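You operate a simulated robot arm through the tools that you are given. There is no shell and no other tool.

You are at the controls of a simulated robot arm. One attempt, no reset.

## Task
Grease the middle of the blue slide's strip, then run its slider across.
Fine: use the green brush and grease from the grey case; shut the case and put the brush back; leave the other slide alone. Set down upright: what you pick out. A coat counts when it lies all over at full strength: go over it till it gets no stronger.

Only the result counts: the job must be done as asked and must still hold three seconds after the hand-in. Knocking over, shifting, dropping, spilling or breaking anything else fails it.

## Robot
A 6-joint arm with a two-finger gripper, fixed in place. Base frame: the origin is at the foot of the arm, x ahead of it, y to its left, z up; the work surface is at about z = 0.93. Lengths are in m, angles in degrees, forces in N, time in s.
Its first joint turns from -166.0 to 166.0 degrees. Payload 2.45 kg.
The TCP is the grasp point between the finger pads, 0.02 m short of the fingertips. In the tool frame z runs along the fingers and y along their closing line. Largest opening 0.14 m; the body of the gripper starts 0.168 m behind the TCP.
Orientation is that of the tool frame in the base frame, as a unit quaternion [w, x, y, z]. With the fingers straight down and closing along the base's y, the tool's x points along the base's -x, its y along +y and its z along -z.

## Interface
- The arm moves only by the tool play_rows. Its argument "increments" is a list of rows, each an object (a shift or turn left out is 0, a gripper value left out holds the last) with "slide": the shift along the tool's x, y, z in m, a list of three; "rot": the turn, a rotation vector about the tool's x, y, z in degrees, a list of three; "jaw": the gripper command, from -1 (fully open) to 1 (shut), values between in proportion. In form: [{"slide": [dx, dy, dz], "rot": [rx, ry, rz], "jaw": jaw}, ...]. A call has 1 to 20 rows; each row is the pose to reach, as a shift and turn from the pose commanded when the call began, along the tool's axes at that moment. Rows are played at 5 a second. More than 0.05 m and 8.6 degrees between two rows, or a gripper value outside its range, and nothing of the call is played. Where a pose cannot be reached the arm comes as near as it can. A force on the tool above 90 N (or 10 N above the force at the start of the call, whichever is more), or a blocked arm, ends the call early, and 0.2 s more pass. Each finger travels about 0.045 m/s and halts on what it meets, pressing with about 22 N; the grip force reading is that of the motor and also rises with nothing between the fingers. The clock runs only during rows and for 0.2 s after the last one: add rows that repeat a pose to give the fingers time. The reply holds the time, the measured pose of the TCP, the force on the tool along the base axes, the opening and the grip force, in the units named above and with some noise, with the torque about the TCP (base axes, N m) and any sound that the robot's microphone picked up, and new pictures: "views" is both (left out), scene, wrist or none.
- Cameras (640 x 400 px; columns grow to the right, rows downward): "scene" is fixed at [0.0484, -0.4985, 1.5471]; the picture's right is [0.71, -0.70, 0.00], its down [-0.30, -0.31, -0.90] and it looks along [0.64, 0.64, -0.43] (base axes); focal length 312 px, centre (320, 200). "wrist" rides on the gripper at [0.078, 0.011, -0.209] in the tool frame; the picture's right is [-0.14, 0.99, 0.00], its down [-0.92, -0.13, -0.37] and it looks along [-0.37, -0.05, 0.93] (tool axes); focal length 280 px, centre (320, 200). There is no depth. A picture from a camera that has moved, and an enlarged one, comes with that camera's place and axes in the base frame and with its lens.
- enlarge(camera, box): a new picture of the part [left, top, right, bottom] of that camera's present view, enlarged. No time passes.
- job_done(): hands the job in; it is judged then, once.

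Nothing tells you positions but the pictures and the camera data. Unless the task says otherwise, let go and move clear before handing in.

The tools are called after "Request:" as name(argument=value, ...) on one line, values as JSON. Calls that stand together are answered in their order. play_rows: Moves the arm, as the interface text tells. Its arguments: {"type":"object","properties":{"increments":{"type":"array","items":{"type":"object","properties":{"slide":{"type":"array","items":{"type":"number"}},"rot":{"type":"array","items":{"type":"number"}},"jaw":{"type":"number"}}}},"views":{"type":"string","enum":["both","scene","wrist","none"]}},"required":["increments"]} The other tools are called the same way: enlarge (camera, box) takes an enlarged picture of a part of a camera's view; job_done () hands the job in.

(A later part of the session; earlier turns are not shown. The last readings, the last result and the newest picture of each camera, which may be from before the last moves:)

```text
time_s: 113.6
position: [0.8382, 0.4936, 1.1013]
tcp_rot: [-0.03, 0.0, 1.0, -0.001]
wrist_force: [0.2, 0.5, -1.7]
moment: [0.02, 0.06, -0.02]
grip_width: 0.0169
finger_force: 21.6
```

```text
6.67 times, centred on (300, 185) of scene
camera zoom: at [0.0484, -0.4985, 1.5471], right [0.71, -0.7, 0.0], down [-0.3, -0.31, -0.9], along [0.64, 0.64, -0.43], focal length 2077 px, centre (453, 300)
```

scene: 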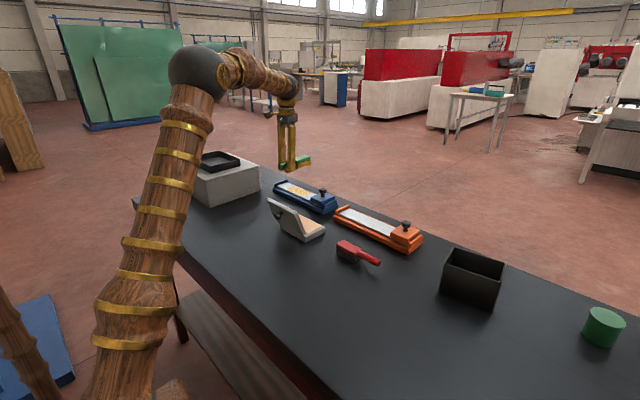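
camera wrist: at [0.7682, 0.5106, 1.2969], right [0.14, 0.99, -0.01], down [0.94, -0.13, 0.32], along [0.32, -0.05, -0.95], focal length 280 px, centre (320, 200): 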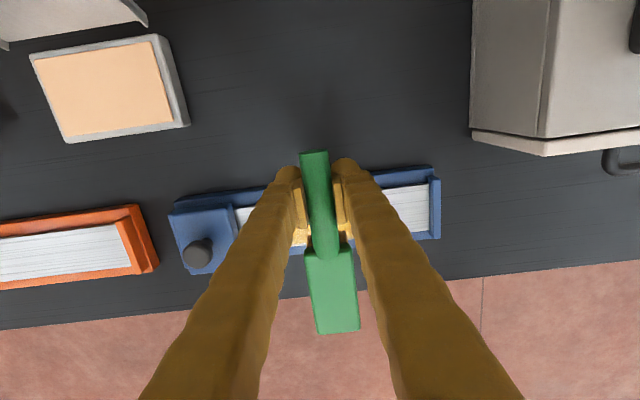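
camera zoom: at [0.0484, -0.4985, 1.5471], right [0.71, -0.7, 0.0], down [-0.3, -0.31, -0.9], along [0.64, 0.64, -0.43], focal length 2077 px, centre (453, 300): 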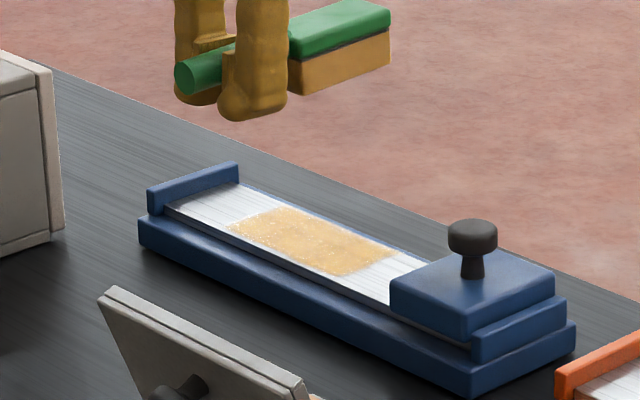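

Compared at the same zoom, the coat looks identical to before the extra loaded passes, so it gets no stronger. Now I'll take the brush back toward its original place, turning it so the handle points to +y.

Request:
play_rows(increments=[{"slide": [0.0097, 0.0079, 0.0], "rot": [-0.45, 0, 7.48]}, {"slide": [0.0194, 0.0157, 0.001], "rot": [-0.9, 0, 14.97]}, {"slide": [0.029, 0.0236, 0.002], "rot": [-1.35, 0, 22.45]}, {"slide": [0.0387, 0.0315, 0.003], "rot": [-1.8, 0, 29.93]}, {"slide": [0.0484, 0.0393, 0.004], "rot": [-2.25, 0, 37.42]}, {"slide": [0.0581, 0.0472, 0.006], "rot": [-2.7, 0, 44.9]}, {"slide": [0.0677, 0.0551, 0.008], "rot": [-3.15, 0, 52.38]}, {"slide": [0.0774, 0.0629, 0.01], "rot": [-3.6, 0, 59.87]}, {"slide": [0.0871, 0.0708, 0.014], "rot": [-4.05, 0, 67.35]}, {"slide": [0.0968, 0.0787, 0.018], "rot": [-4.5, 0, 74.84]}, {"slide": [0.1064, 0.0865, 0.022], "rot": [-4.95, 0, 82.32]}, {"slide": [0.1161, 0.0944, 0.027], "rot": [-5.4, 0, 89.8]}, {"slide": [0.1161, 0.0944, 0.027], "rot": [-5.4, 0, 89.8]}])

Request:
enlarge(camera="wrist", box=[220, 120, 420, 340])

Request:
enlarge(camera="scene", box=[255, 165, 300, 205])

```text
time_s: 116.4
position: [0.7194, 0.5878, 1.08]
tcp_rot: [-0.021, 0.707, 0.706, 0.021]
wrist_force: [-0.5, -0.2, -0.8]
moment: [0.05, -0.01, 0.02]
grip_width: 0.017
finger_force: 22.0
camera wrist: at [0.731, 0.6529, 1.2921], right [0.99, -0.14, -0.01], down [-0.13, -0.94, 0.31], along [-0.05, -0.31, -0.95], focal length 280 px, centre (320, 200)
```

scene: 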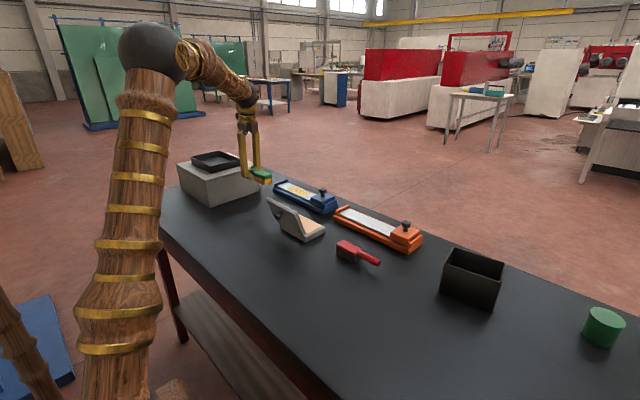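
wrist: 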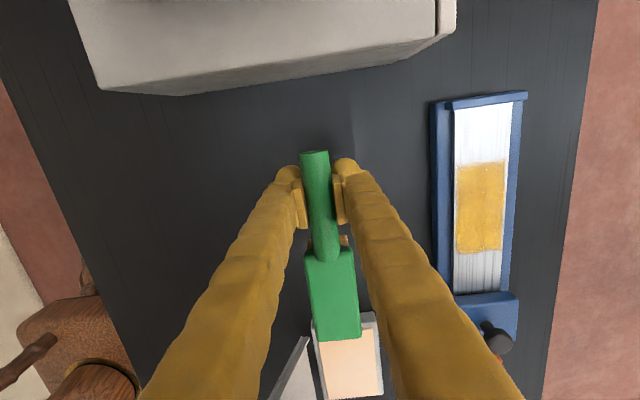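

```text
1.82 times, centred on (320, 230) of wrist
camera zoom: at [0.731, 0.6529, 1.2921], right [0.99, -0.14, -0.01], down [-0.13, -0.94, 0.31], along [-0.05, -0.31, -0.95], focal length 510 px, centre (320, 146)
```

zoom: 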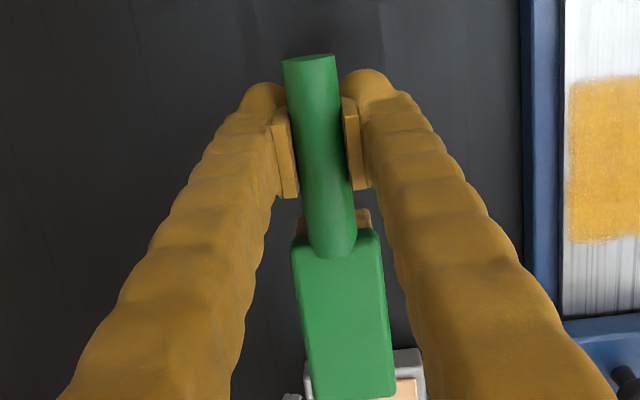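

```text
10.00 times, centred on (278, 185) of scene
camera zoom: at [0.0484, -0.4985, 1.5471], right [0.71, -0.7, 0.0], down [-0.3, -0.31, -0.9], along [0.64, 0.64, -0.43], focal length 3116 px, centre (745, 350)
```

zoom: 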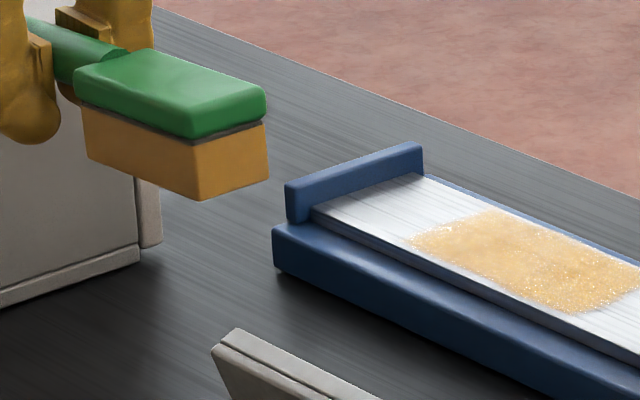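

This pose gives a clear view of the coat; I'll inspect its evenness.

Request:
enlarge(camera="wrist", box=[430, 140, 540, 270])

Request:
enlarge(camera="wrist", box=[450, 160, 515, 200])

Request:
enlarge(camera="wrist", box=[445, 215, 515, 258])

```text
3.08 times, centred on (485, 205) of wrist
camera zoom: at [0.731, 0.6529, 1.2921], right [0.99, -0.14, -0.01], down [-0.13, -0.94, 0.31], along [-0.05, -0.31, -0.95], focal length 863 px, centre (-188, 185)
```

zoom: 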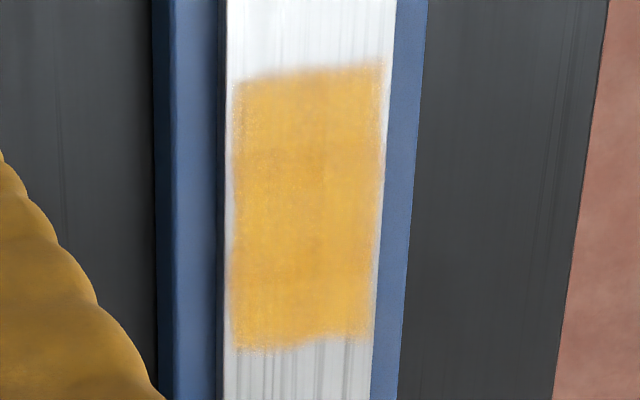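

```text
9.85 times, centred on (482, 180) of wrist
camera zoom: at [0.731, 0.6529, 1.2921], right [0.99, -0.14, -0.01], down [-0.13, -0.94, 0.31], along [-0.05, -0.31, -0.95], focal length 2761 px, centre (-1280, 397)
```

zoom: 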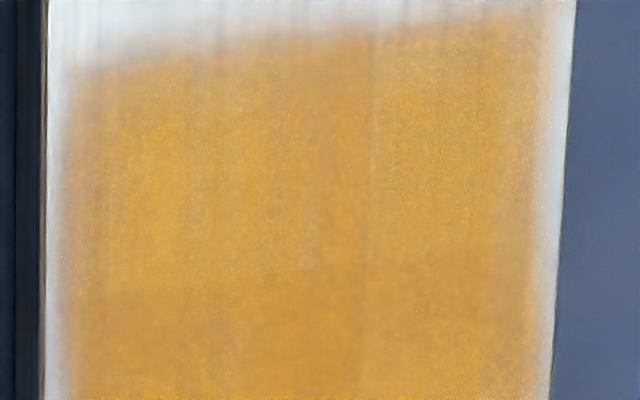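

```text
9.14 times, centred on (480, 236) of wrist
camera zoom: at [0.731, 0.6529, 1.2921], right [0.99, -0.14, -0.01], down [-0.13, -0.94, 0.31], along [-0.05, -0.31, -0.95], focal length 2564 px, centre (-1143, -134)
```

zoom: 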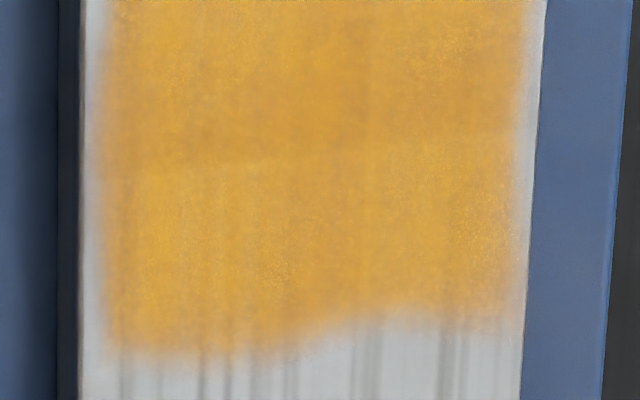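

The coat looks full through the centre and perhaps slightly lighter at the two ends, so I want one more loaded set of passes with a better, level grip. I'll set the brush down at its home spot and regrip it, starting by levelling and lowering it.

Request:
play_rows(increments=[{"slide": [-0.002, 0, 0.02], "rot": [0, 2.5, 0]}, {"slide": [-0.004, 0, 0.04], "rot": [0, 5, 0]}, {"slide": [-0.006, 0, 0.06], "rot": [0, 5, 0]}, {"slide": [-0.008, 0, 0.08], "rot": [0, 5, 0]}, {"slide": [-0.0093, 0, 0.103], "rot": [0, 5, 0]}, {"slide": [-0.0093, 0, 0.103], "rot": [0, 5, 0]}])

Request:
enlarge(camera="scene", box=[245, 175, 300, 220])

```text
time_s: 117.8
position: [0.7193, 0.5839, 0.976]
tcp_rot: [-0.051, 0.705, 0.705, 0.053]
wrist_force: [-0.4, -0.2, -0.6]
moment: [0.06, 0.0, 0.0]
grip_width: 0.0166
finger_force: 22.4
camera wrist: at [0.731, 0.6303, 1.1939], right [0.99, -0.14, -0.02], down [-0.13, -0.96, 0.23], along [-0.05, -0.23, -0.97], focal length 280 px, centre (320, 200)
```

scene: 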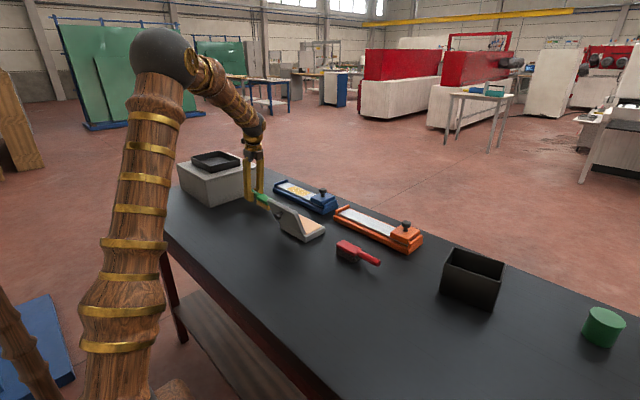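
wrist: 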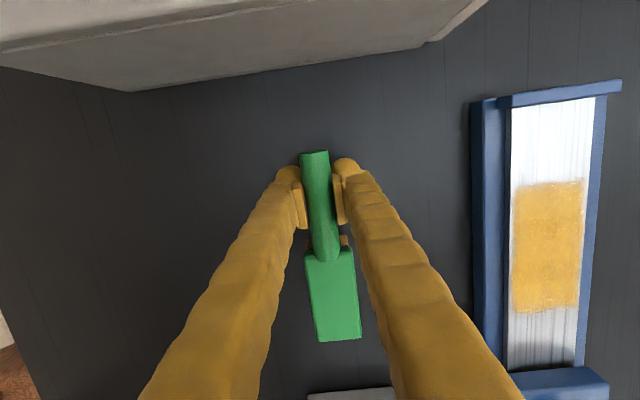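

```text
8.89 times, centred on (272, 198) of scene
camera zoom: at [0.0484, -0.4985, 1.5471], right [0.71, -0.7, 0.0], down [-0.3, -0.31, -0.9], along [0.64, 0.64, -0.43], focal length 2769 px, centre (742, 222)
```

zoom: 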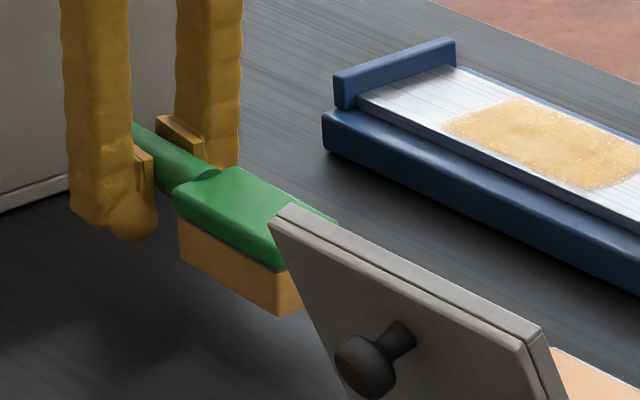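

The brush is level now. I'll lower it to the table in small steps.

Request:
play_rows(increments=[{"slide": [-0.0012, 0, 0.008]}, {"slide": [-0.0022, 0, 0.0148]}, {"slide": [-0.0022, 0, 0.0148]}], views="none")

Request:
enlarge(camera="scene", box=[245, 175, 300, 220])

```text
time_s: 118.6
position: [0.7199, 0.5836, 0.9607]
tcp_rot: [-0.052, 0.705, 0.705, 0.052]
wrist_force: [0.6, 0.6, -1.5]
moment: [0.02, 0.0, 0.01]
grip_width: 0.0171
finger_force: 22.1
```

```text
8.89 times, centred on (272, 198) of scene
camera zoom: at [0.0484, -0.4985, 1.5471], right [0.71, -0.7, 0.0], down [-0.3, -0.31, -0.9], along [0.64, 0.64, -0.43], focal length 2769 px, centre (742, 222)
```

zoom: 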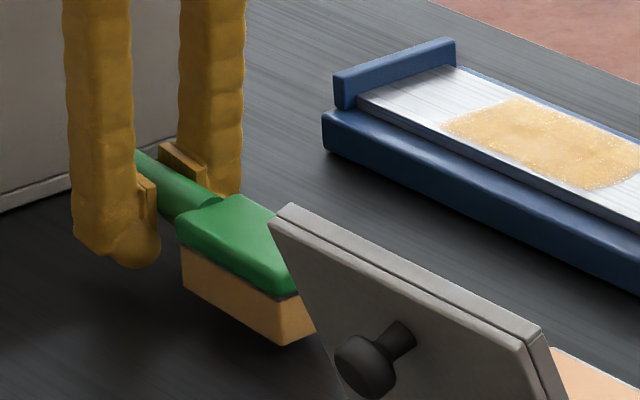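

Request:
play_rows(increments=[{"slide": [-0.0003, 0, 0.002]}, {"slide": [-0.0006, 0, 0.004]}, {"slide": [-0.0006, 0, 0.004]}], views="none")

```text
time_s: 119.4
position: [0.7208, 0.5849, 0.9574]
tcp_rot: [-0.052, 0.705, 0.705, 0.053]
wrist_force: [0.0, 0.2, -1.0]
moment: [0.09, -0.01, 0.03]
grip_width: 0.0168
finger_force: 22.4
```

Request:
play_rows(increments=[{"slide": [-0.0001, 0, 0.001]}, {"slide": [-0.0003, 0, 0.002]}, {"slide": [-0.0003, 0, 0.002]}], views="none")

Request:
enlarge(camera="scene", box=[245, 180, 290, 215])

```text
time_s: 120.2
position: [0.7204, 0.5837, 0.9543]
tcp_rot: [-0.051, 0.705, 0.705, 0.053]
wrist_force: [0.8, 2.1, 5.5]
moment: [-0.68, -0.03, 0.11]
grip_width: 0.0169
finger_force: 22.0
```

```text
11.43 times, centred on (268, 198) of scene
camera zoom: at [0.0484, -0.4985, 1.5471], right [0.71, -0.7, 0.0], down [-0.3, -0.31, -0.9], along [0.64, 0.64, -0.43], focal length 3561 px, centre (920, 229)
```

zoom: 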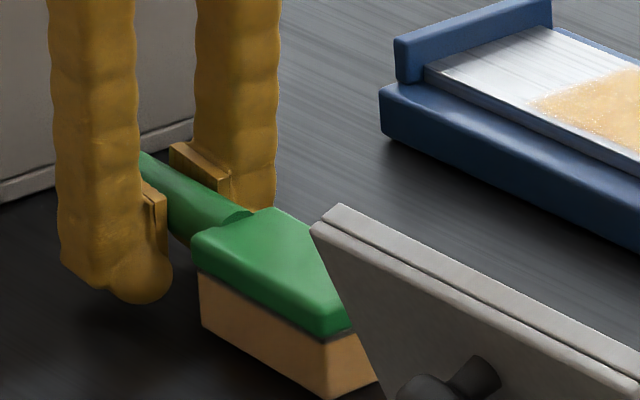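

The bristles are on the table with light contact. I'll open the fingers and check the brush stands upright in place.

Request:
play_rows(increments=[{"slide": [0, 0, -0.0005], "jaw": 0.5}, {"slide": [0, 0, -0.0005], "jaw": 0.0}, {"slide": [0, 0, -0.0005], "jaw": -0.2}, {"slide": [0, 0, -0.0005], "jaw": -0.2}, {"slide": [0, 0, -0.0005], "jaw": -0.2}])

Request:
enlarge(camera="wrist", box=[220, 120, 420, 340])

Request:
enlarge(camera="scene", box=[245, 180, 290, 215])

```text
time_s: 121.4
position: [0.7204, 0.5857, 0.9568]
tcp_rot: [-0.051, 0.705, 0.705, 0.052]
wrist_force: [-0.1, 0.0, 0.8]
moment: [0.03, -0.01, -0.01]
grip_width: 0.084
finger_force: 0.1
camera wrist: at [0.7312, 0.6309, 1.1726], right [0.99, -0.14, -0.02], down [-0.13, -0.96, 0.23], along [-0.05, -0.23, -0.97], focal length 280 px, centre (320, 200)
```

scene: 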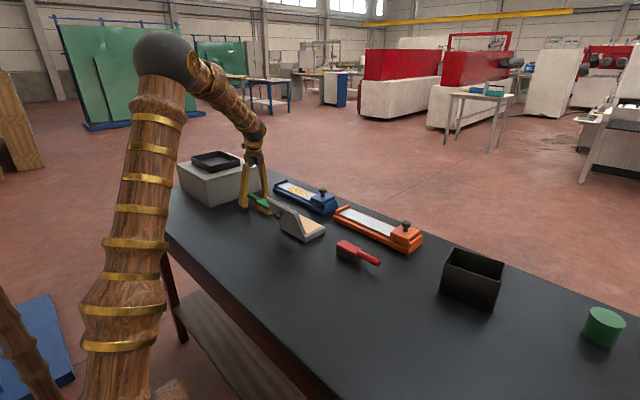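
wrist: 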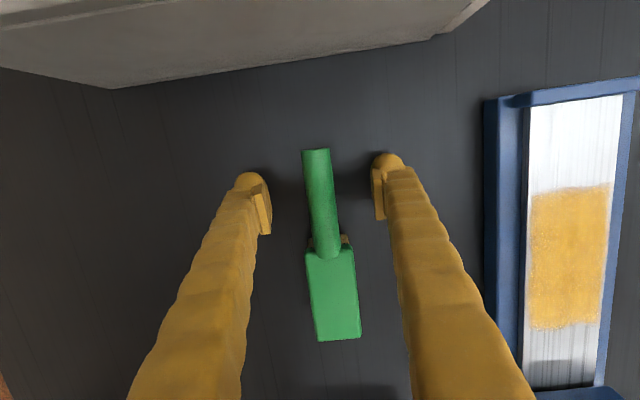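

```text
1.82 times, centred on (320, 230) of wrist
camera zoom: at [0.7312, 0.6309, 1.1726], right [0.99, -0.14, -0.02], down [-0.13, -0.96, 0.23], along [-0.05, -0.23, -0.97], focal length 510 px, centre (320, 146)
```

zoom: 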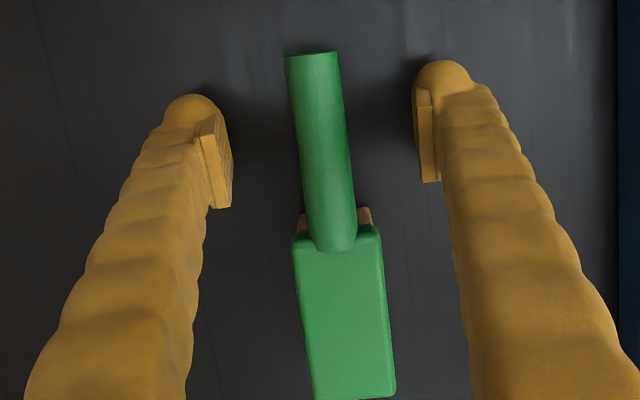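

```text
11.43 times, centred on (268, 198) of scene
camera zoom: at [0.0484, -0.4985, 1.5471], right [0.71, -0.7, 0.0], down [-0.3, -0.31, -0.9], along [0.64, 0.64, -0.43], focal length 3561 px, centre (920, 229)
```

zoom: 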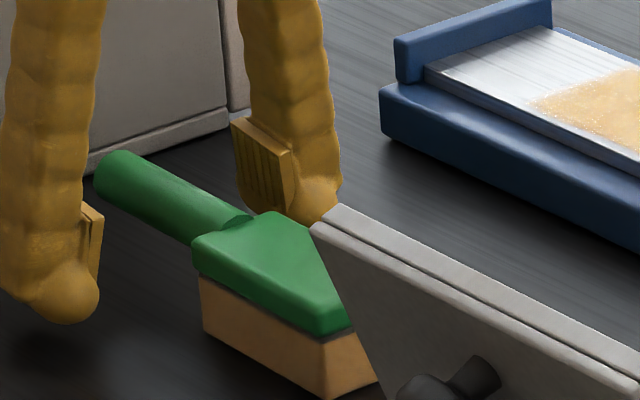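

The brush stands upright at its home spot. Before deciding on another round, I'll look closely at the coat from here.

Request:
enlarge(camera="wrist", box=[500, 170, 630, 345])

Request:
enlarge(camera="wrist", box=[520, 180, 620, 240])

Request:
enlarge(camera="wrist", box=[520, 280, 620, 340])

```text
2.29 times, centred on (565, 258) of wrist
camera zoom: at [0.7312, 0.6309, 1.1726], right [0.99, -0.14, -0.02], down [-0.13, -0.96, 0.23], along [-0.05, -0.23, -0.97], focal length 641 px, centre (-240, 69)
```

zoom: 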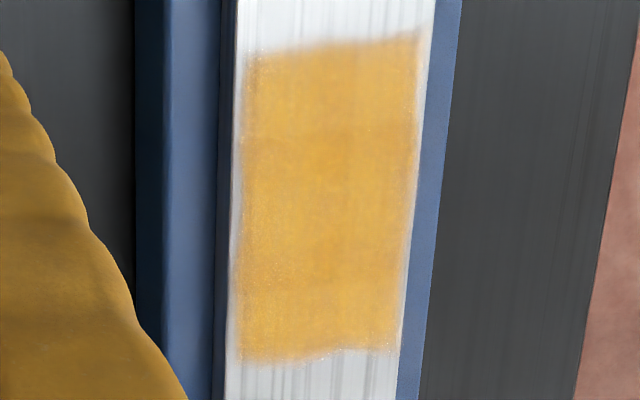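

```text
6.40 times, centred on (570, 210) of wrist
camera zoom: at [0.7312, 0.6309, 1.1726], right [0.99, -0.14, -0.02], down [-0.13, -0.96, 0.23], along [-0.05, -0.23, -0.97], focal length 1794 px, centre (-1280, 136)
```

zoom: 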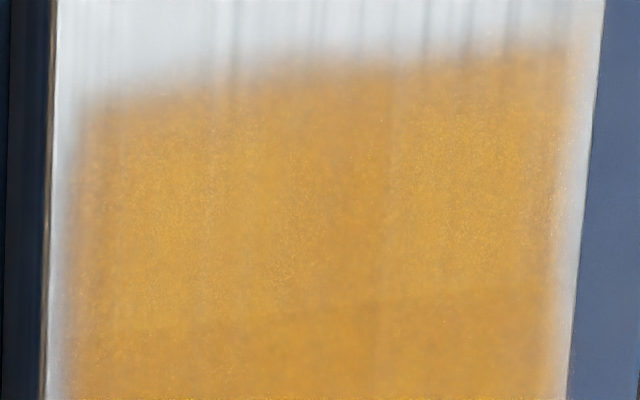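

```text
6.40 times, centred on (570, 310) of wrist
camera zoom: at [0.7312, 0.6309, 1.1726], right [0.99, -0.14, -0.02], down [-0.13, -0.96, 0.23], along [-0.05, -0.23, -0.97], focal length 1794 px, centre (-1280, -504)
```

zoom: 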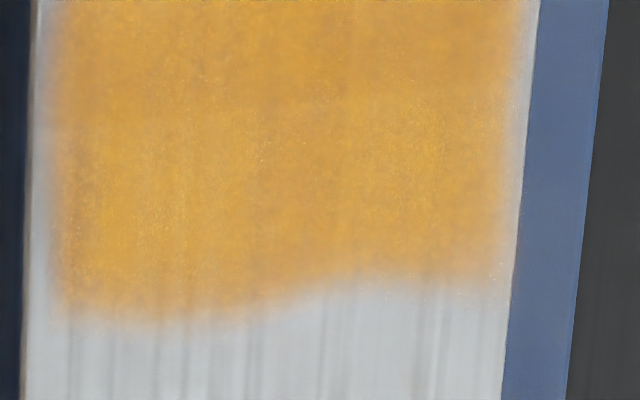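

The ends look marginally lighter than the centre, and comparison with the earlier close-up shows the second load did strengthen the coat, so I'll do another round. I'll regrip the handle closer to the head with a 10° lean for a stiffer hold.

Request:
play_rows(increments=[{"slide": [-0.003, 0, -0.012], "rot": [0, -5, 0]}, {"slide": [-0.0114, 0, -0.03], "rot": [0, -10, 0]}, {"slide": [-0.0114, 0, -0.03], "rot": [0, -15, 0]}, {"slide": [-0.0114, 0, -0.03], "rot": [0, -18.4, 0]}, {"slide": [-0.0114, 0, -0.03], "rot": [0, -18.4, 0]}])

Request:
enlarge(camera="wrist", box=[220, 120, 420, 340])

```text
time_s: 122.6
position: [0.7185, 0.5686, 0.9833]
tcp_rot: [0.062, 0.705, 0.704, -0.061]
wrist_force: [-0.5, -0.5, -0.5]
moment: [-0.03, 0.05, -0.03]
grip_width: 0.0838
finger_force: 0.0
camera wrist: at [0.7307, 0.6817, 1.1748], right [0.99, -0.14, 0.03], down [-0.13, -0.84, 0.52], along [-0.05, -0.52, -0.85], focal length 280 px, centre (320, 200)
```

scene: 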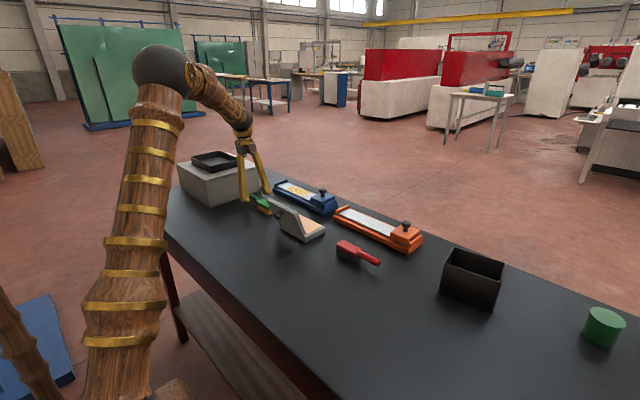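
wrist: 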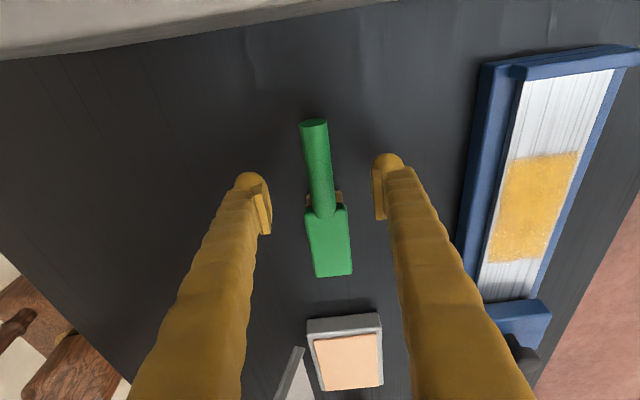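

```text
1.82 times, centred on (320, 230) of wrist
camera zoom: at [0.7307, 0.6817, 1.1748], right [0.99, -0.14, 0.03], down [-0.13, -0.84, 0.52], along [-0.05, -0.52, -0.85], focal length 510 px, centre (320, 146)
```

zoom: 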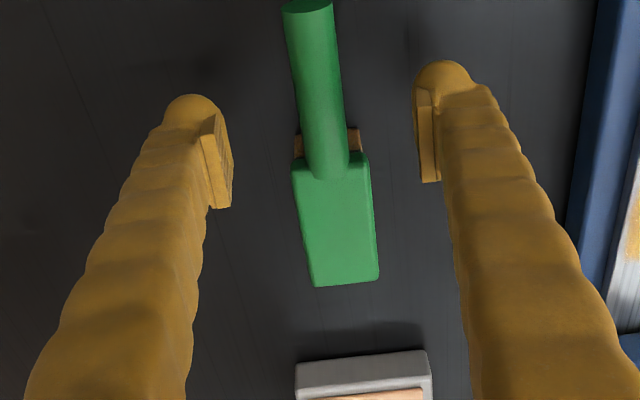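

I'll shift 7 mm up the handle so the fingers clear the head, lower to pad centre and close.

Request:
play_rows(increments=[{"slide": [0.0069, 0.002, -0.0012]}, {"slide": [0.0087, 0.002, 0.009]}, {"slide": [0.0104, 0.002, 0.0188]}, {"slide": [0.0104, 0.002, 0.0188], "jaw": 1}, {"slide": [0.0104, 0.002, 0.0188], "jaw": 1}, {"slide": [0.0104, 0.002, 0.0188], "jaw": 1}, {"slide": [0.0104, 0.002, 0.0188], "jaw": 1}, {"slide": [0.0104, 0.002, 0.0188], "jaw": 1}, {"slide": [0.0104, 0.002, 0.0188], "jaw": 1}, {"slide": [0.0104, 0.002, 0.0188], "jaw": 1}, {"slide": [0.0104, 0.002, 0.0188], "jaw": 1}])

Request:
enlarge(camera="wrist", box=[220, 120, 420, 340])

```text
time_s: 125.0
position: [0.7227, 0.577, 0.963]
tcp_rot: [0.063, 0.704, 0.704, -0.061]
wrist_force: [-0.4, -0.5, -0.2]
moment: [0.06, 0.01, 0.01]
grip_width: 0.0178
finger_force: 22.1
camera wrist: at [0.7338, 0.6891, 1.1546], right [0.99, -0.14, 0.03], down [-0.13, -0.84, 0.52], along [-0.05, -0.52, -0.85], focal length 280 px, centre (320, 200)
```

scene: 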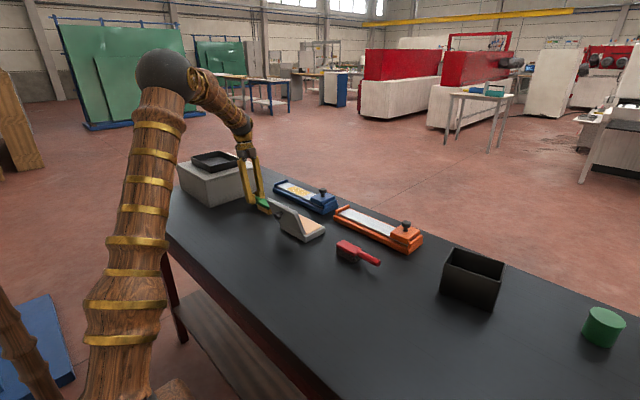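
wrist: 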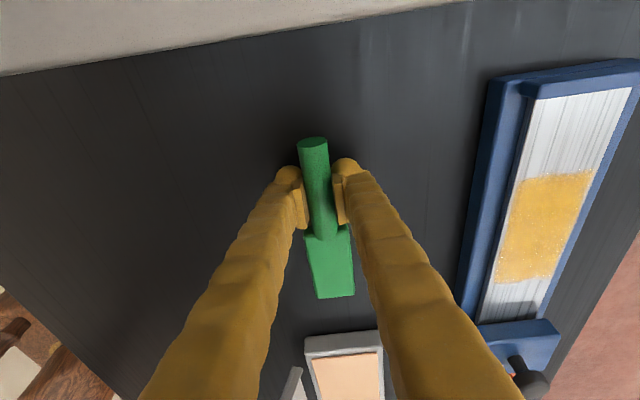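

```text
1.82 times, centred on (320, 230) of wrist
camera zoom: at [0.7338, 0.6891, 1.1546], right [0.99, -0.14, 0.03], down [-0.13, -0.84, 0.52], along [-0.05, -0.52, -0.85], focal length 510 px, centre (320, 146)
```

zoom: 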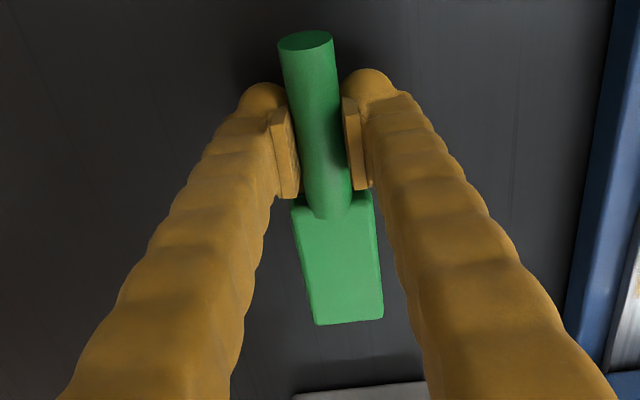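

Good grip at 0.0178 m. Lifting smoothly and carrying the brush to just above the grease.

Request:
play_rows(increments=[{"slide": [-0.0035, 0, -0.0197]}, {"slide": [-0.0078, 0, -0.0443]}, {"slide": [-0.0122, 0, -0.069]}, {"slide": [-0.0157, 0, -0.0887]}, {"slide": [-0.0453, -0.0005, -0.0835]}, {"slide": [-0.0748, -0.001, -0.0783]}, {"slide": [-0.1044, -0.001, -0.073]}, {"slide": [-0.1339, -0.0015, -0.0678]}, {"slide": [-0.1635, -0.002, -0.0626]}, {"slide": [-0.193, -0.002, -0.0574]}, {"slide": [-0.2226, -0.002, -0.0522]}, {"slide": [-0.2452, -0.002, -0.0482]}, {"slide": [-0.2399, -0.002, -0.0186]}, {"slide": [-0.2365, -0.002, 0.0011]}, {"slide": [-0.2365, -0.002, 0.0011]}])

Request:
enlarge(camera="scene", box=[275, 185, 335, 235])

Request:
enlarge(camera="wrist", box=[220, 120, 420, 340])

```text
time_s: 128.2
position: [0.7191, 0.3423, 1.0031]
tcp_rot: [0.063, 0.705, 0.704, -0.06]
wrist_force: [0.1, 0.2, -1.0]
moment: [0.05, -0.06, 0.02]
grip_width: 0.0178
finger_force: 22.3
camera wrist: at [0.7307, 0.4547, 1.1949], right [0.99, -0.14, 0.03], down [-0.13, -0.84, 0.52], along [-0.05, -0.52, -0.85], focal length 280 px, centre (320, 200)
```

scene: 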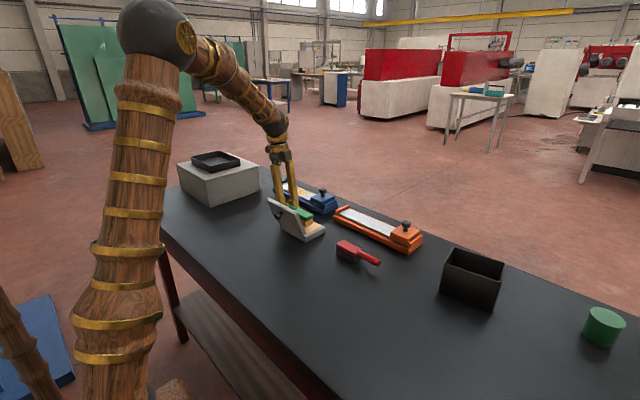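
wrist: 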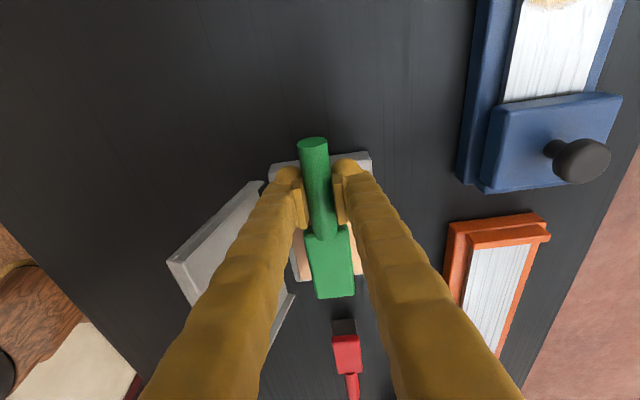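

```text
8.00 times, centred on (305, 210) of scene
camera zoom: at [0.0484, -0.4985, 1.5471], right [0.71, -0.7, 0.0], down [-0.3, -0.31, -0.9], along [0.64, 0.64, -0.43], focal length 2492 px, centre (440, 120)
```

zoom: 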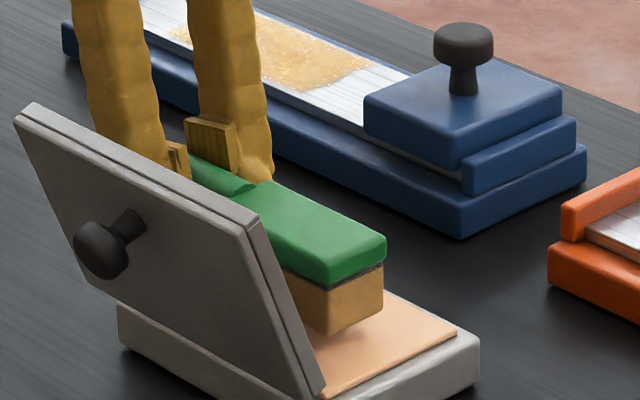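

```text
1.82 times, centred on (320, 230) of wrist
camera zoom: at [0.7307, 0.4547, 1.1949], right [0.99, -0.14, 0.03], down [-0.13, -0.84, 0.52], along [-0.05, -0.52, -0.85], focal length 510 px, centre (320, 146)
```

zoom: 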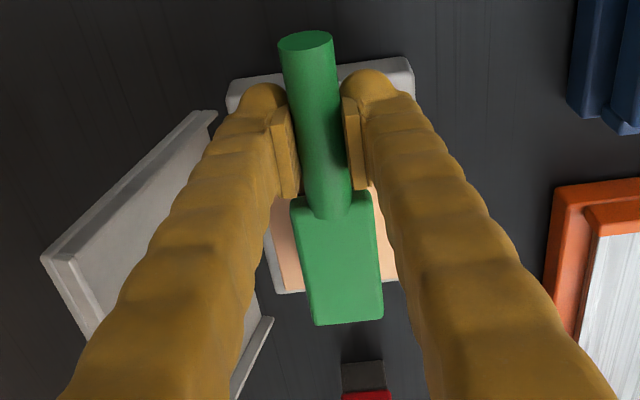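

Lowering gently to touch the grease.

Request:
play_rows(increments=[{"slide": [0.001, 0, 0.006]}, {"slide": [0.0019, 0, 0.011]}, {"slide": [0.0019, 0, 0.011]}], views="none")

```text
time_s: 129.0
position: [0.7194, 0.3437, 0.9914]
tcp_rot: [0.063, 0.704, 0.704, -0.061]
wrist_force: [-2.9, 2.1, 12.8]
moment: [-0.38, -0.02, -0.1]
grip_width: 0.0175
finger_force: 21.6
```

Loaded again. I'll lift out and swing over to the strip once more.

Request:
play_rows(increments=[{"slide": [-0.0052, 0, -0.0296]}, {"slide": [-0.0113, 0, -0.064]}, {"slide": [-0.0174, 0, -0.0985]}, {"slide": [-0.0046, 0.0101, -0.1008], "rot": [-1.305, 0, -7.39]}, {"slide": [0.0083, 0.0203, -0.103], "rot": [-2.61, 0, -14.78]}, {"slide": [0.0211, 0.0304, -0.1053], "rot": [-3.92, 0, -22.16]}, {"slide": [0.0339, 0.0405, -0.1076], "rot": [-5.22, 0, -29.55]}, {"slide": [0.0467, 0.0507, -0.1098], "rot": [-6.53, 0, -36.94]}, {"slide": [0.0596, 0.0608, -0.1121], "rot": [-7.83, 0, -44.33]}, {"slide": [0.0724, 0.0709, -0.1144], "rot": [-9.14, 0, -51.71]}, {"slide": [0.0852, 0.0811, -0.1166], "rot": [-10.44, 0, -59.1]}, {"slide": [0.098, 0.0912, -0.1189], "rot": [-11.75, 0, -66.49]}, {"slide": [0.1109, 0.1013, -0.1212], "rot": [-13.05, 0, -73.88]}, {"slide": [0.1238, 0.1115, -0.1234], "rot": [-14.36, 0, -81.26]}, {"slide": [0.1366, 0.1216, -0.1257], "rot": [-15.66, 0, -88.65]}, {"slide": [0.1366, 0.1216, -0.1257], "rot": [-15.66, 0, -88.65]}])

Request:
enlarge(camera="scene", box=[275, 155, 325, 195])

Request:
enlarge(camera="wrist", box=[220, 120, 420, 340])

```text
time_s: 132.4
position: [0.8418, 0.4993, 1.0929]
tcp_rot: [0.087, -0.001, 0.996, 0.0]
wrist_force: [-0.2, -0.3, -1.5]
moment: [-0.02, 0.06, -0.01]
grip_width: 0.0176
finger_force: 21.6
camera wrist: at [0.7278, 0.5103, 1.284], right [0.13, 0.99, 0.02], down [0.84, -0.13, 0.52], along [0.52, -0.05, -0.85], focal length 280 px, centre (320, 200)
```

scene: 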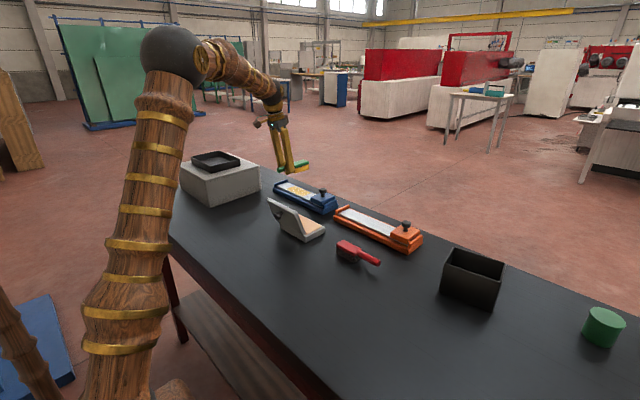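
wrist: 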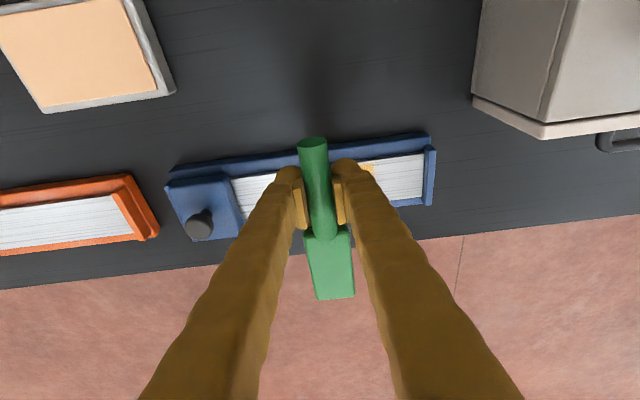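

```text
10.00 times, centred on (300, 175) of scene
camera zoom: at [0.0484, -0.4985, 1.5471], right [0.71, -0.7, 0.0], down [-0.3, -0.31, -0.9], along [0.64, 0.64, -0.43], focal length 3116 px, centre (520, 450)
```

zoom: 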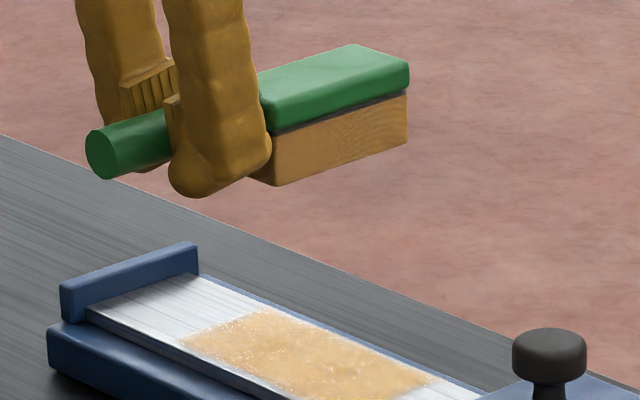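

```text
1.82 times, centred on (320, 230) of wrist
camera zoom: at [0.7278, 0.5103, 1.284], right [0.13, 0.99, 0.02], down [0.84, -0.13, 0.52], along [0.52, -0.05, -0.85], focal length 510 px, centre (320, 146)
```

zoom: 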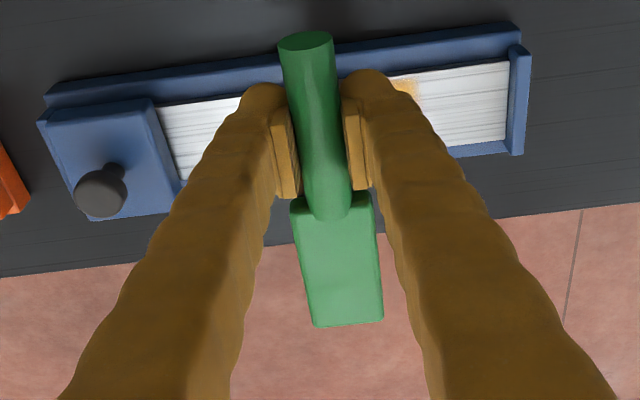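

The brush is level this time. Lowering toward the strip.

Request:
play_rows(increments=[{"slide": [0.0052, 0, 0.0296]}, {"slide": [0.0113, 0, 0.064]}, {"slide": [0.0157, 0, 0.0887]}, {"slide": [0.0171, 0, 0.0965]}, {"slide": [0.0171, 0, 0.0965]}], views="none")

```text
time_s: 133.6
position: [0.8415, 0.4991, 0.9939]
tcp_rot: [0.088, 0.0, 0.996, 0.0]
wrist_force: [0.2, -0.8, -0.9]
moment: [-0.01, 0.07, 0.02]
grip_width: 0.0175
finger_force: 22.3
```

Request:
play_rows(increments=[{"slide": [0.0002, 0, 0.001]}, {"slide": [0.0004, 0, 0.0022]}, {"slide": [0.0004, 0, 0.0022]}], views="none")

```text
time_s: 134.4
position: [0.8421, 0.4988, 0.9927]
tcp_rot: [0.088, 0.001, 0.996, 0.0]
wrist_force: [-1.9, 0.3, 3.8]
moment: [0.04, -0.1, 0.04]
grip_width: 0.0175
finger_force: 21.9
```

Contact. Stroking now over the full middle with emphasis on both ends, lowering slightly as it goes.

Request:
play_rows(increments=[{"slide": [0, 0, 0.0003], "rot": [0, 0.6, 0]}, {"slide": [0, 0.012, 0.0004], "rot": [0, 0.6, 0]}, {"slide": [0, 0.024, 0.0004], "rot": [0, 0.6, 0]}, {"slide": [0, 0.036, 0.0005], "rot": [0, 0.6, 0]}, {"slide": [0, 0.048, 0.0005], "rot": [0, 0.6, 0]}, {"slide": [0, 0.06, 0.0006], "rot": [0, 0.6, 0]}, {"slide": [0, 0.066, 0.0006], "rot": [0, 0.6, 0]}, {"slide": [0, 0.054, 0.0007], "rot": [0, 0.6, 0]}, {"slide": [0, 0.042, 0.0007], "rot": [0, 0.6, 0]}, {"slide": [0, 0.03, 0.0008], "rot": [0, 0.6, 0]}, {"slide": [0, 0.042, 0.0008], "rot": [0, 0.6, 0]}, {"slide": [0, 0.054, 0.0009], "rot": [0, 0.6, 0]}, {"slide": [0, 0.066, 0.0009], "rot": [0, 0.6, 0]}, {"slide": [0, 0.054, 0.001], "rot": [0, 0.6, 0]}, {"slide": [0, 0.042, 0.001], "rot": [0, 0.6, 0]}, {"slide": [0, 0.03, 0.001], "rot": [0, 0.6, 0]}], views="none")

```text
time_s: 137.8
position: [0.8413, 0.5304, 0.9915]
tcp_rot: [0.084, 0.0, 0.997, 0.0]
wrist_force: [0.5, 2.2, 9.7]
moment: [0.01, -0.38, 0.09]
grip_width: 0.017
finger_force: 22.6
```

Contact held at about 10 N. Continuing to the −y end and back.

Request:
play_rows(increments=[{"slide": [0, -0.013, 0.0001]}, {"slide": [0, -0.026, 0.0001]}, {"slide": [0, -0.039, 0.0002]}, {"slide": [0, -0.052, 0.0002]}, {"slide": [0, -0.065, 0.0003]}, {"slide": [0, -0.078, 0.0003]}, {"slide": [0, -0.091, 0.0004]}, {"slide": [0, -0.1, 0.0004]}, {"slide": [0, -0.088, 0.0005]}, {"slide": [0, -0.076, 0.0005]}, {"slide": [0, -0.064, 0.0006]}, {"slide": [0, -0.076, 0.0006]}, {"slide": [0, -0.088, 0.0007]}, {"slide": [0, -0.1, 0.0007]}, {"slide": [0, -0.088, 0.0008]}, {"slide": [0, -0.076, 0.0008]}, {"slide": [0, -0.064, 0.0009]}], views="none")

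Request:
enlarge(camera="scene", box=[265, 165, 335, 215])

```text
time_s: 141.4
position: [0.8408, 0.4662, 0.9903]
tcp_rot: [0.083, 0.0, 0.997, 0.0]
wrist_force: [-1.3, 0.0, 1.4]
moment: [0.05, -0.05, -0.01]
grip_width: 0.0173
finger_force: 21.8
```

```text
8.00 times, centred on (300, 190) of scene
camera zoom: at [0.0484, -0.4985, 1.5471], right [0.71, -0.7, 0.0], down [-0.3, -0.31, -0.9], along [0.64, 0.64, -0.43], focal length 2492 px, centre (480, 280)
```

zoom: 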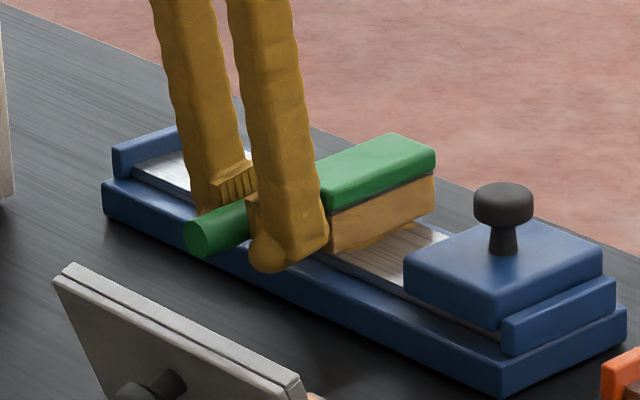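

Request:
play_rows(increments=[{"slide": [0, 0, 0.0006]}, {"slide": [0, -0.012, 0.0008]}, {"slide": [0, -0.024, 0.0009]}, {"slide": [0, -0.036, 0.001]}, {"slide": [0, -0.024, 0.0011]}, {"slide": [0, -0.012, 0.0011]}, {"slide": [0, 0.0, 0.0012]}, {"slide": [0, 0.013, 0.0013]}, {"slide": [0, 0.026, 0.0013]}, {"slide": [0, 0.039, 0.0014]}, {"slide": [0, 0.052, 0.0014]}, {"slide": [0, 0.065, 0.0015]}, {"slide": [0, 0.078, 0.0015]}, {"slide": [0, 0.091, 0.0016]}, {"slide": [0, 0.1, 0.0016]}, {"slide": [0, 0.088, 0.0017]}, {"slide": [0, 0.076, 0.0017]}, {"slide": [0, 0.088, 0.0018]}, {"slide": [0, 0.1, 0.0018]}], views="none")

```text
time_s: 145.4
position: [0.841, 0.5654, 0.9873]
tcp_rot: [0.082, 0.0, 0.997, 0.0]
wrist_force: [-0.4, -0.9, -0.7]
moment: [-0.04, 0.04, -0.03]
grip_width: 0.0173
finger_force: 22.2
```

Request:
play_rows(increments=[{"slide": [0, 0, 0.0008]}, {"slide": [0, 0, 0.0014]}, {"slide": [0, 0, 0.0014]}], views="none")

```text
time_s: 146.2
position: [0.841, 0.5658, 0.9864]
tcp_rot: [0.084, -0.001, 0.997, 0.0]
wrist_force: [-0.1, 1.3, 4.6]
moment: [0.01, -0.17, 0.05]
grip_width: 0.0174
finger_force: 21.6
```

Request:
play_rows(increments=[{"slide": [0, -0.012, 0.0004]}, {"slide": [0, -0.024, 0.0005]}, {"slide": [0, -0.036, 0.0006]}, {"slide": [0, -0.024, 0.0007]}, {"slide": [0, -0.012, 0.0008]}, {"slide": [0, 0.0, 0.0009]}, {"slide": [0, -0.012, 0.001]}, {"slide": [0, -0.024, 0.0011]}, {"slide": [0, -0.036, 0.0012]}, {"slide": [0, -0.049, 0.0013]}, {"slide": [0, -0.062, 0.0014]}, {"slide": [0, -0.075, 0.0015]}, {"slide": [0, -0.088, 0.0016]}, {"slide": [0, -0.101, 0.0017]}, {"slide": [0, -0.114, 0.0018]}, {"slide": [0, -0.127, 0.0019]}, {"slide": [0, -0.138, 0.002]}], views="none")

```text
time_s: 149.8
position: [0.842, 0.4265, 0.9859]
tcp_rot: [0.082, 0.0, 0.997, 0.0]
wrist_force: [-0.7, 1.0, 6.7]
moment: [-0.02, -0.26, 0.02]
grip_width: 0.017
finger_force: 22.1
```

Request:
play_rows(increments=[{"slide": [0, 0.012, 0.0001]}, {"slide": [0, 0.024, 0.0002]}, {"slide": [0, 0.036, 0.0003]}, {"slide": [0, 0.048, 0.0004]}, {"slide": [0, 0.036, 0.0005]}, {"slide": [0, 0.024, 0.0006]}, {"slide": [0, 0.012, 0.0007]}, {"slide": [0, 0.024, 0.0008]}, {"slide": [0, 0.036, 0.0009]}, {"slide": [0, 0.048, 0.001]}, {"slide": [0, 0.06, 0.0011]}, {"slide": [0, 0.073, 0.0012]}, {"slide": [0, 0.086, 0.0013]}, {"slide": [0, 0.099, 0.0014]}], views="none")

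```text
time_s: 152.8
position: [0.8427, 0.5278, 0.9841]
tcp_rot: [0.083, -0.001, 0.997, 0.0]
wrist_force: [0.1, -2.0, 7.0]
moment: [0.04, -0.25, -0.03]
grip_width: 0.0171
finger_force: 22.3
```

Contact stayed good throughout. I'll lift and swing the brush back toward its home, where I can see the coat well.

Request:
play_rows(increments=[{"slide": [-0.005, 0, -0.0296]}, {"slide": [-0.0107, 0, -0.0641]}, {"slide": [-0.0165, 0, -0.0986]}, {"slide": [-0.0065, 0.0041, -0.1003], "rot": [1.2375, 0, 7.395]}, {"slide": [0.0036, 0.0082, -0.102], "rot": [2.475, 0, 14.79]}, {"slide": [0.0136, 0.0123, -0.1036], "rot": [3.7125, 0, 22.185]}, {"slide": [0.0236, 0.0164, -0.1053], "rot": [4.95, 0, 29.58]}, {"slide": [0.0337, 0.0205, -0.107], "rot": [6.1875, 0, 36.975]}, {"slide": [0.0437, 0.0246, -0.1087], "rot": [7.425, 0, 44.37]}, {"slide": [0.0537, 0.0287, -0.1104], "rot": [8.6625, 0, 51.765]}, {"slide": [0.0637, 0.0328, -0.112], "rot": [9.9, 0, 59.16]}, {"slide": [0.0738, 0.0369, -0.1137], "rot": [11.1375, 0, 66.555]}, {"slide": [0.0838, 0.041, -0.1154], "rot": [12.375, 0, 73.95]}, {"slide": [0.0938, 0.0451, -0.1171], "rot": [13.6125, 0, 81.345]}, {"slide": [0.1039, 0.0492, -0.1188], "rot": [14.85, 0, 88.74]}, {"slide": [0.1039, 0.0492, -0.1188], "rot": [14.85, 0, 88.74]}])

Request:
enlarge(camera="wrist", box=[430, 130, 560, 270])

Request:
enlarge(camera="scene", box=[245, 155, 300, 200])

```text
time_s: 156.2
position: [0.721, 0.5754, 1.0828]
tcp_rot: [0.058, 0.705, 0.704, -0.059]
wrist_force: [-0.2, -0.4, -1.7]
moment: [0.03, -0.03, 0.01]
grip_width: 0.0172
finger_force: 21.5
camera wrist: at [0.7322, 0.6864, 1.2759], right [0.99, -0.14, 0.02], down [-0.13, -0.85, 0.52], along [-0.05, -0.51, -0.86], focal length 280 px, centre (320, 200)
```

scene: 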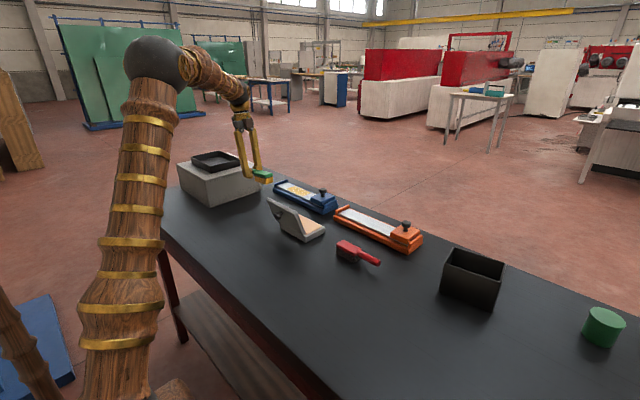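
wrist: 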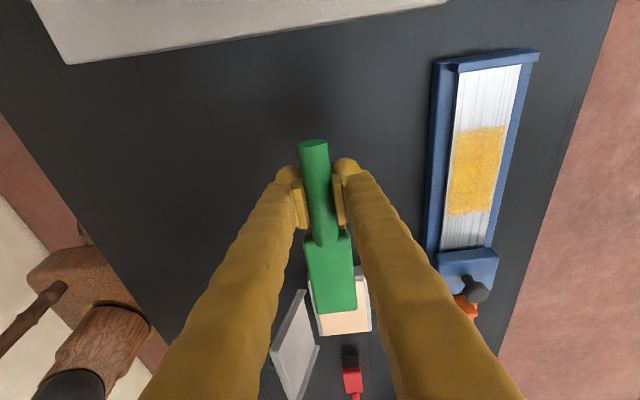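

```text
2.86 times, centred on (495, 200) of wrist
camera zoom: at [0.7322, 0.6864, 1.2759], right [0.99, -0.14, 0.02], down [-0.13, -0.85, 0.52], along [-0.05, -0.51, -0.86], focal length 801 px, centre (-180, 200)
```

zoom: 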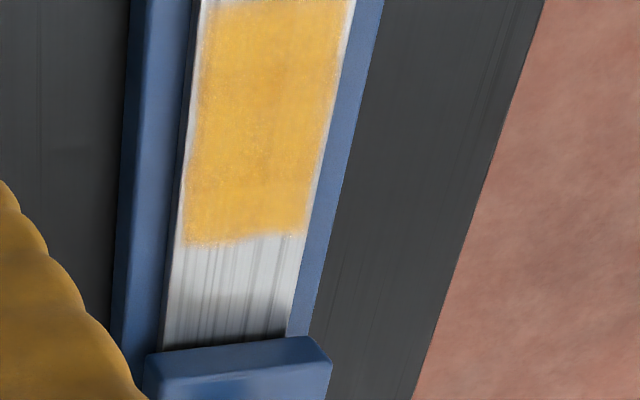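

```text
8.89 times, centred on (272, 178) of scene
camera zoom: at [0.0484, -0.4985, 1.5471], right [0.71, -0.7, 0.0], down [-0.3, -0.31, -0.9], along [0.64, 0.64, -0.43], focal length 2769 px, centre (742, 400)
```

zoom: 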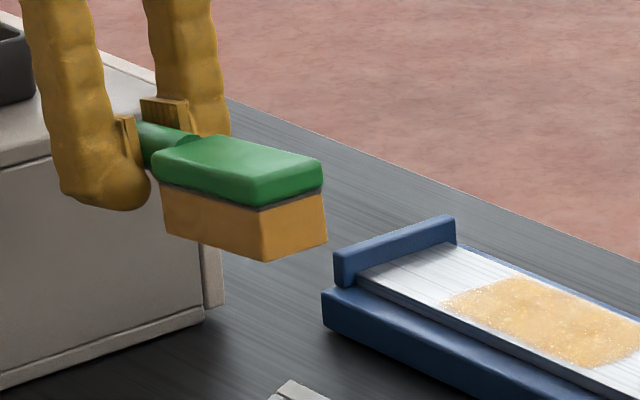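

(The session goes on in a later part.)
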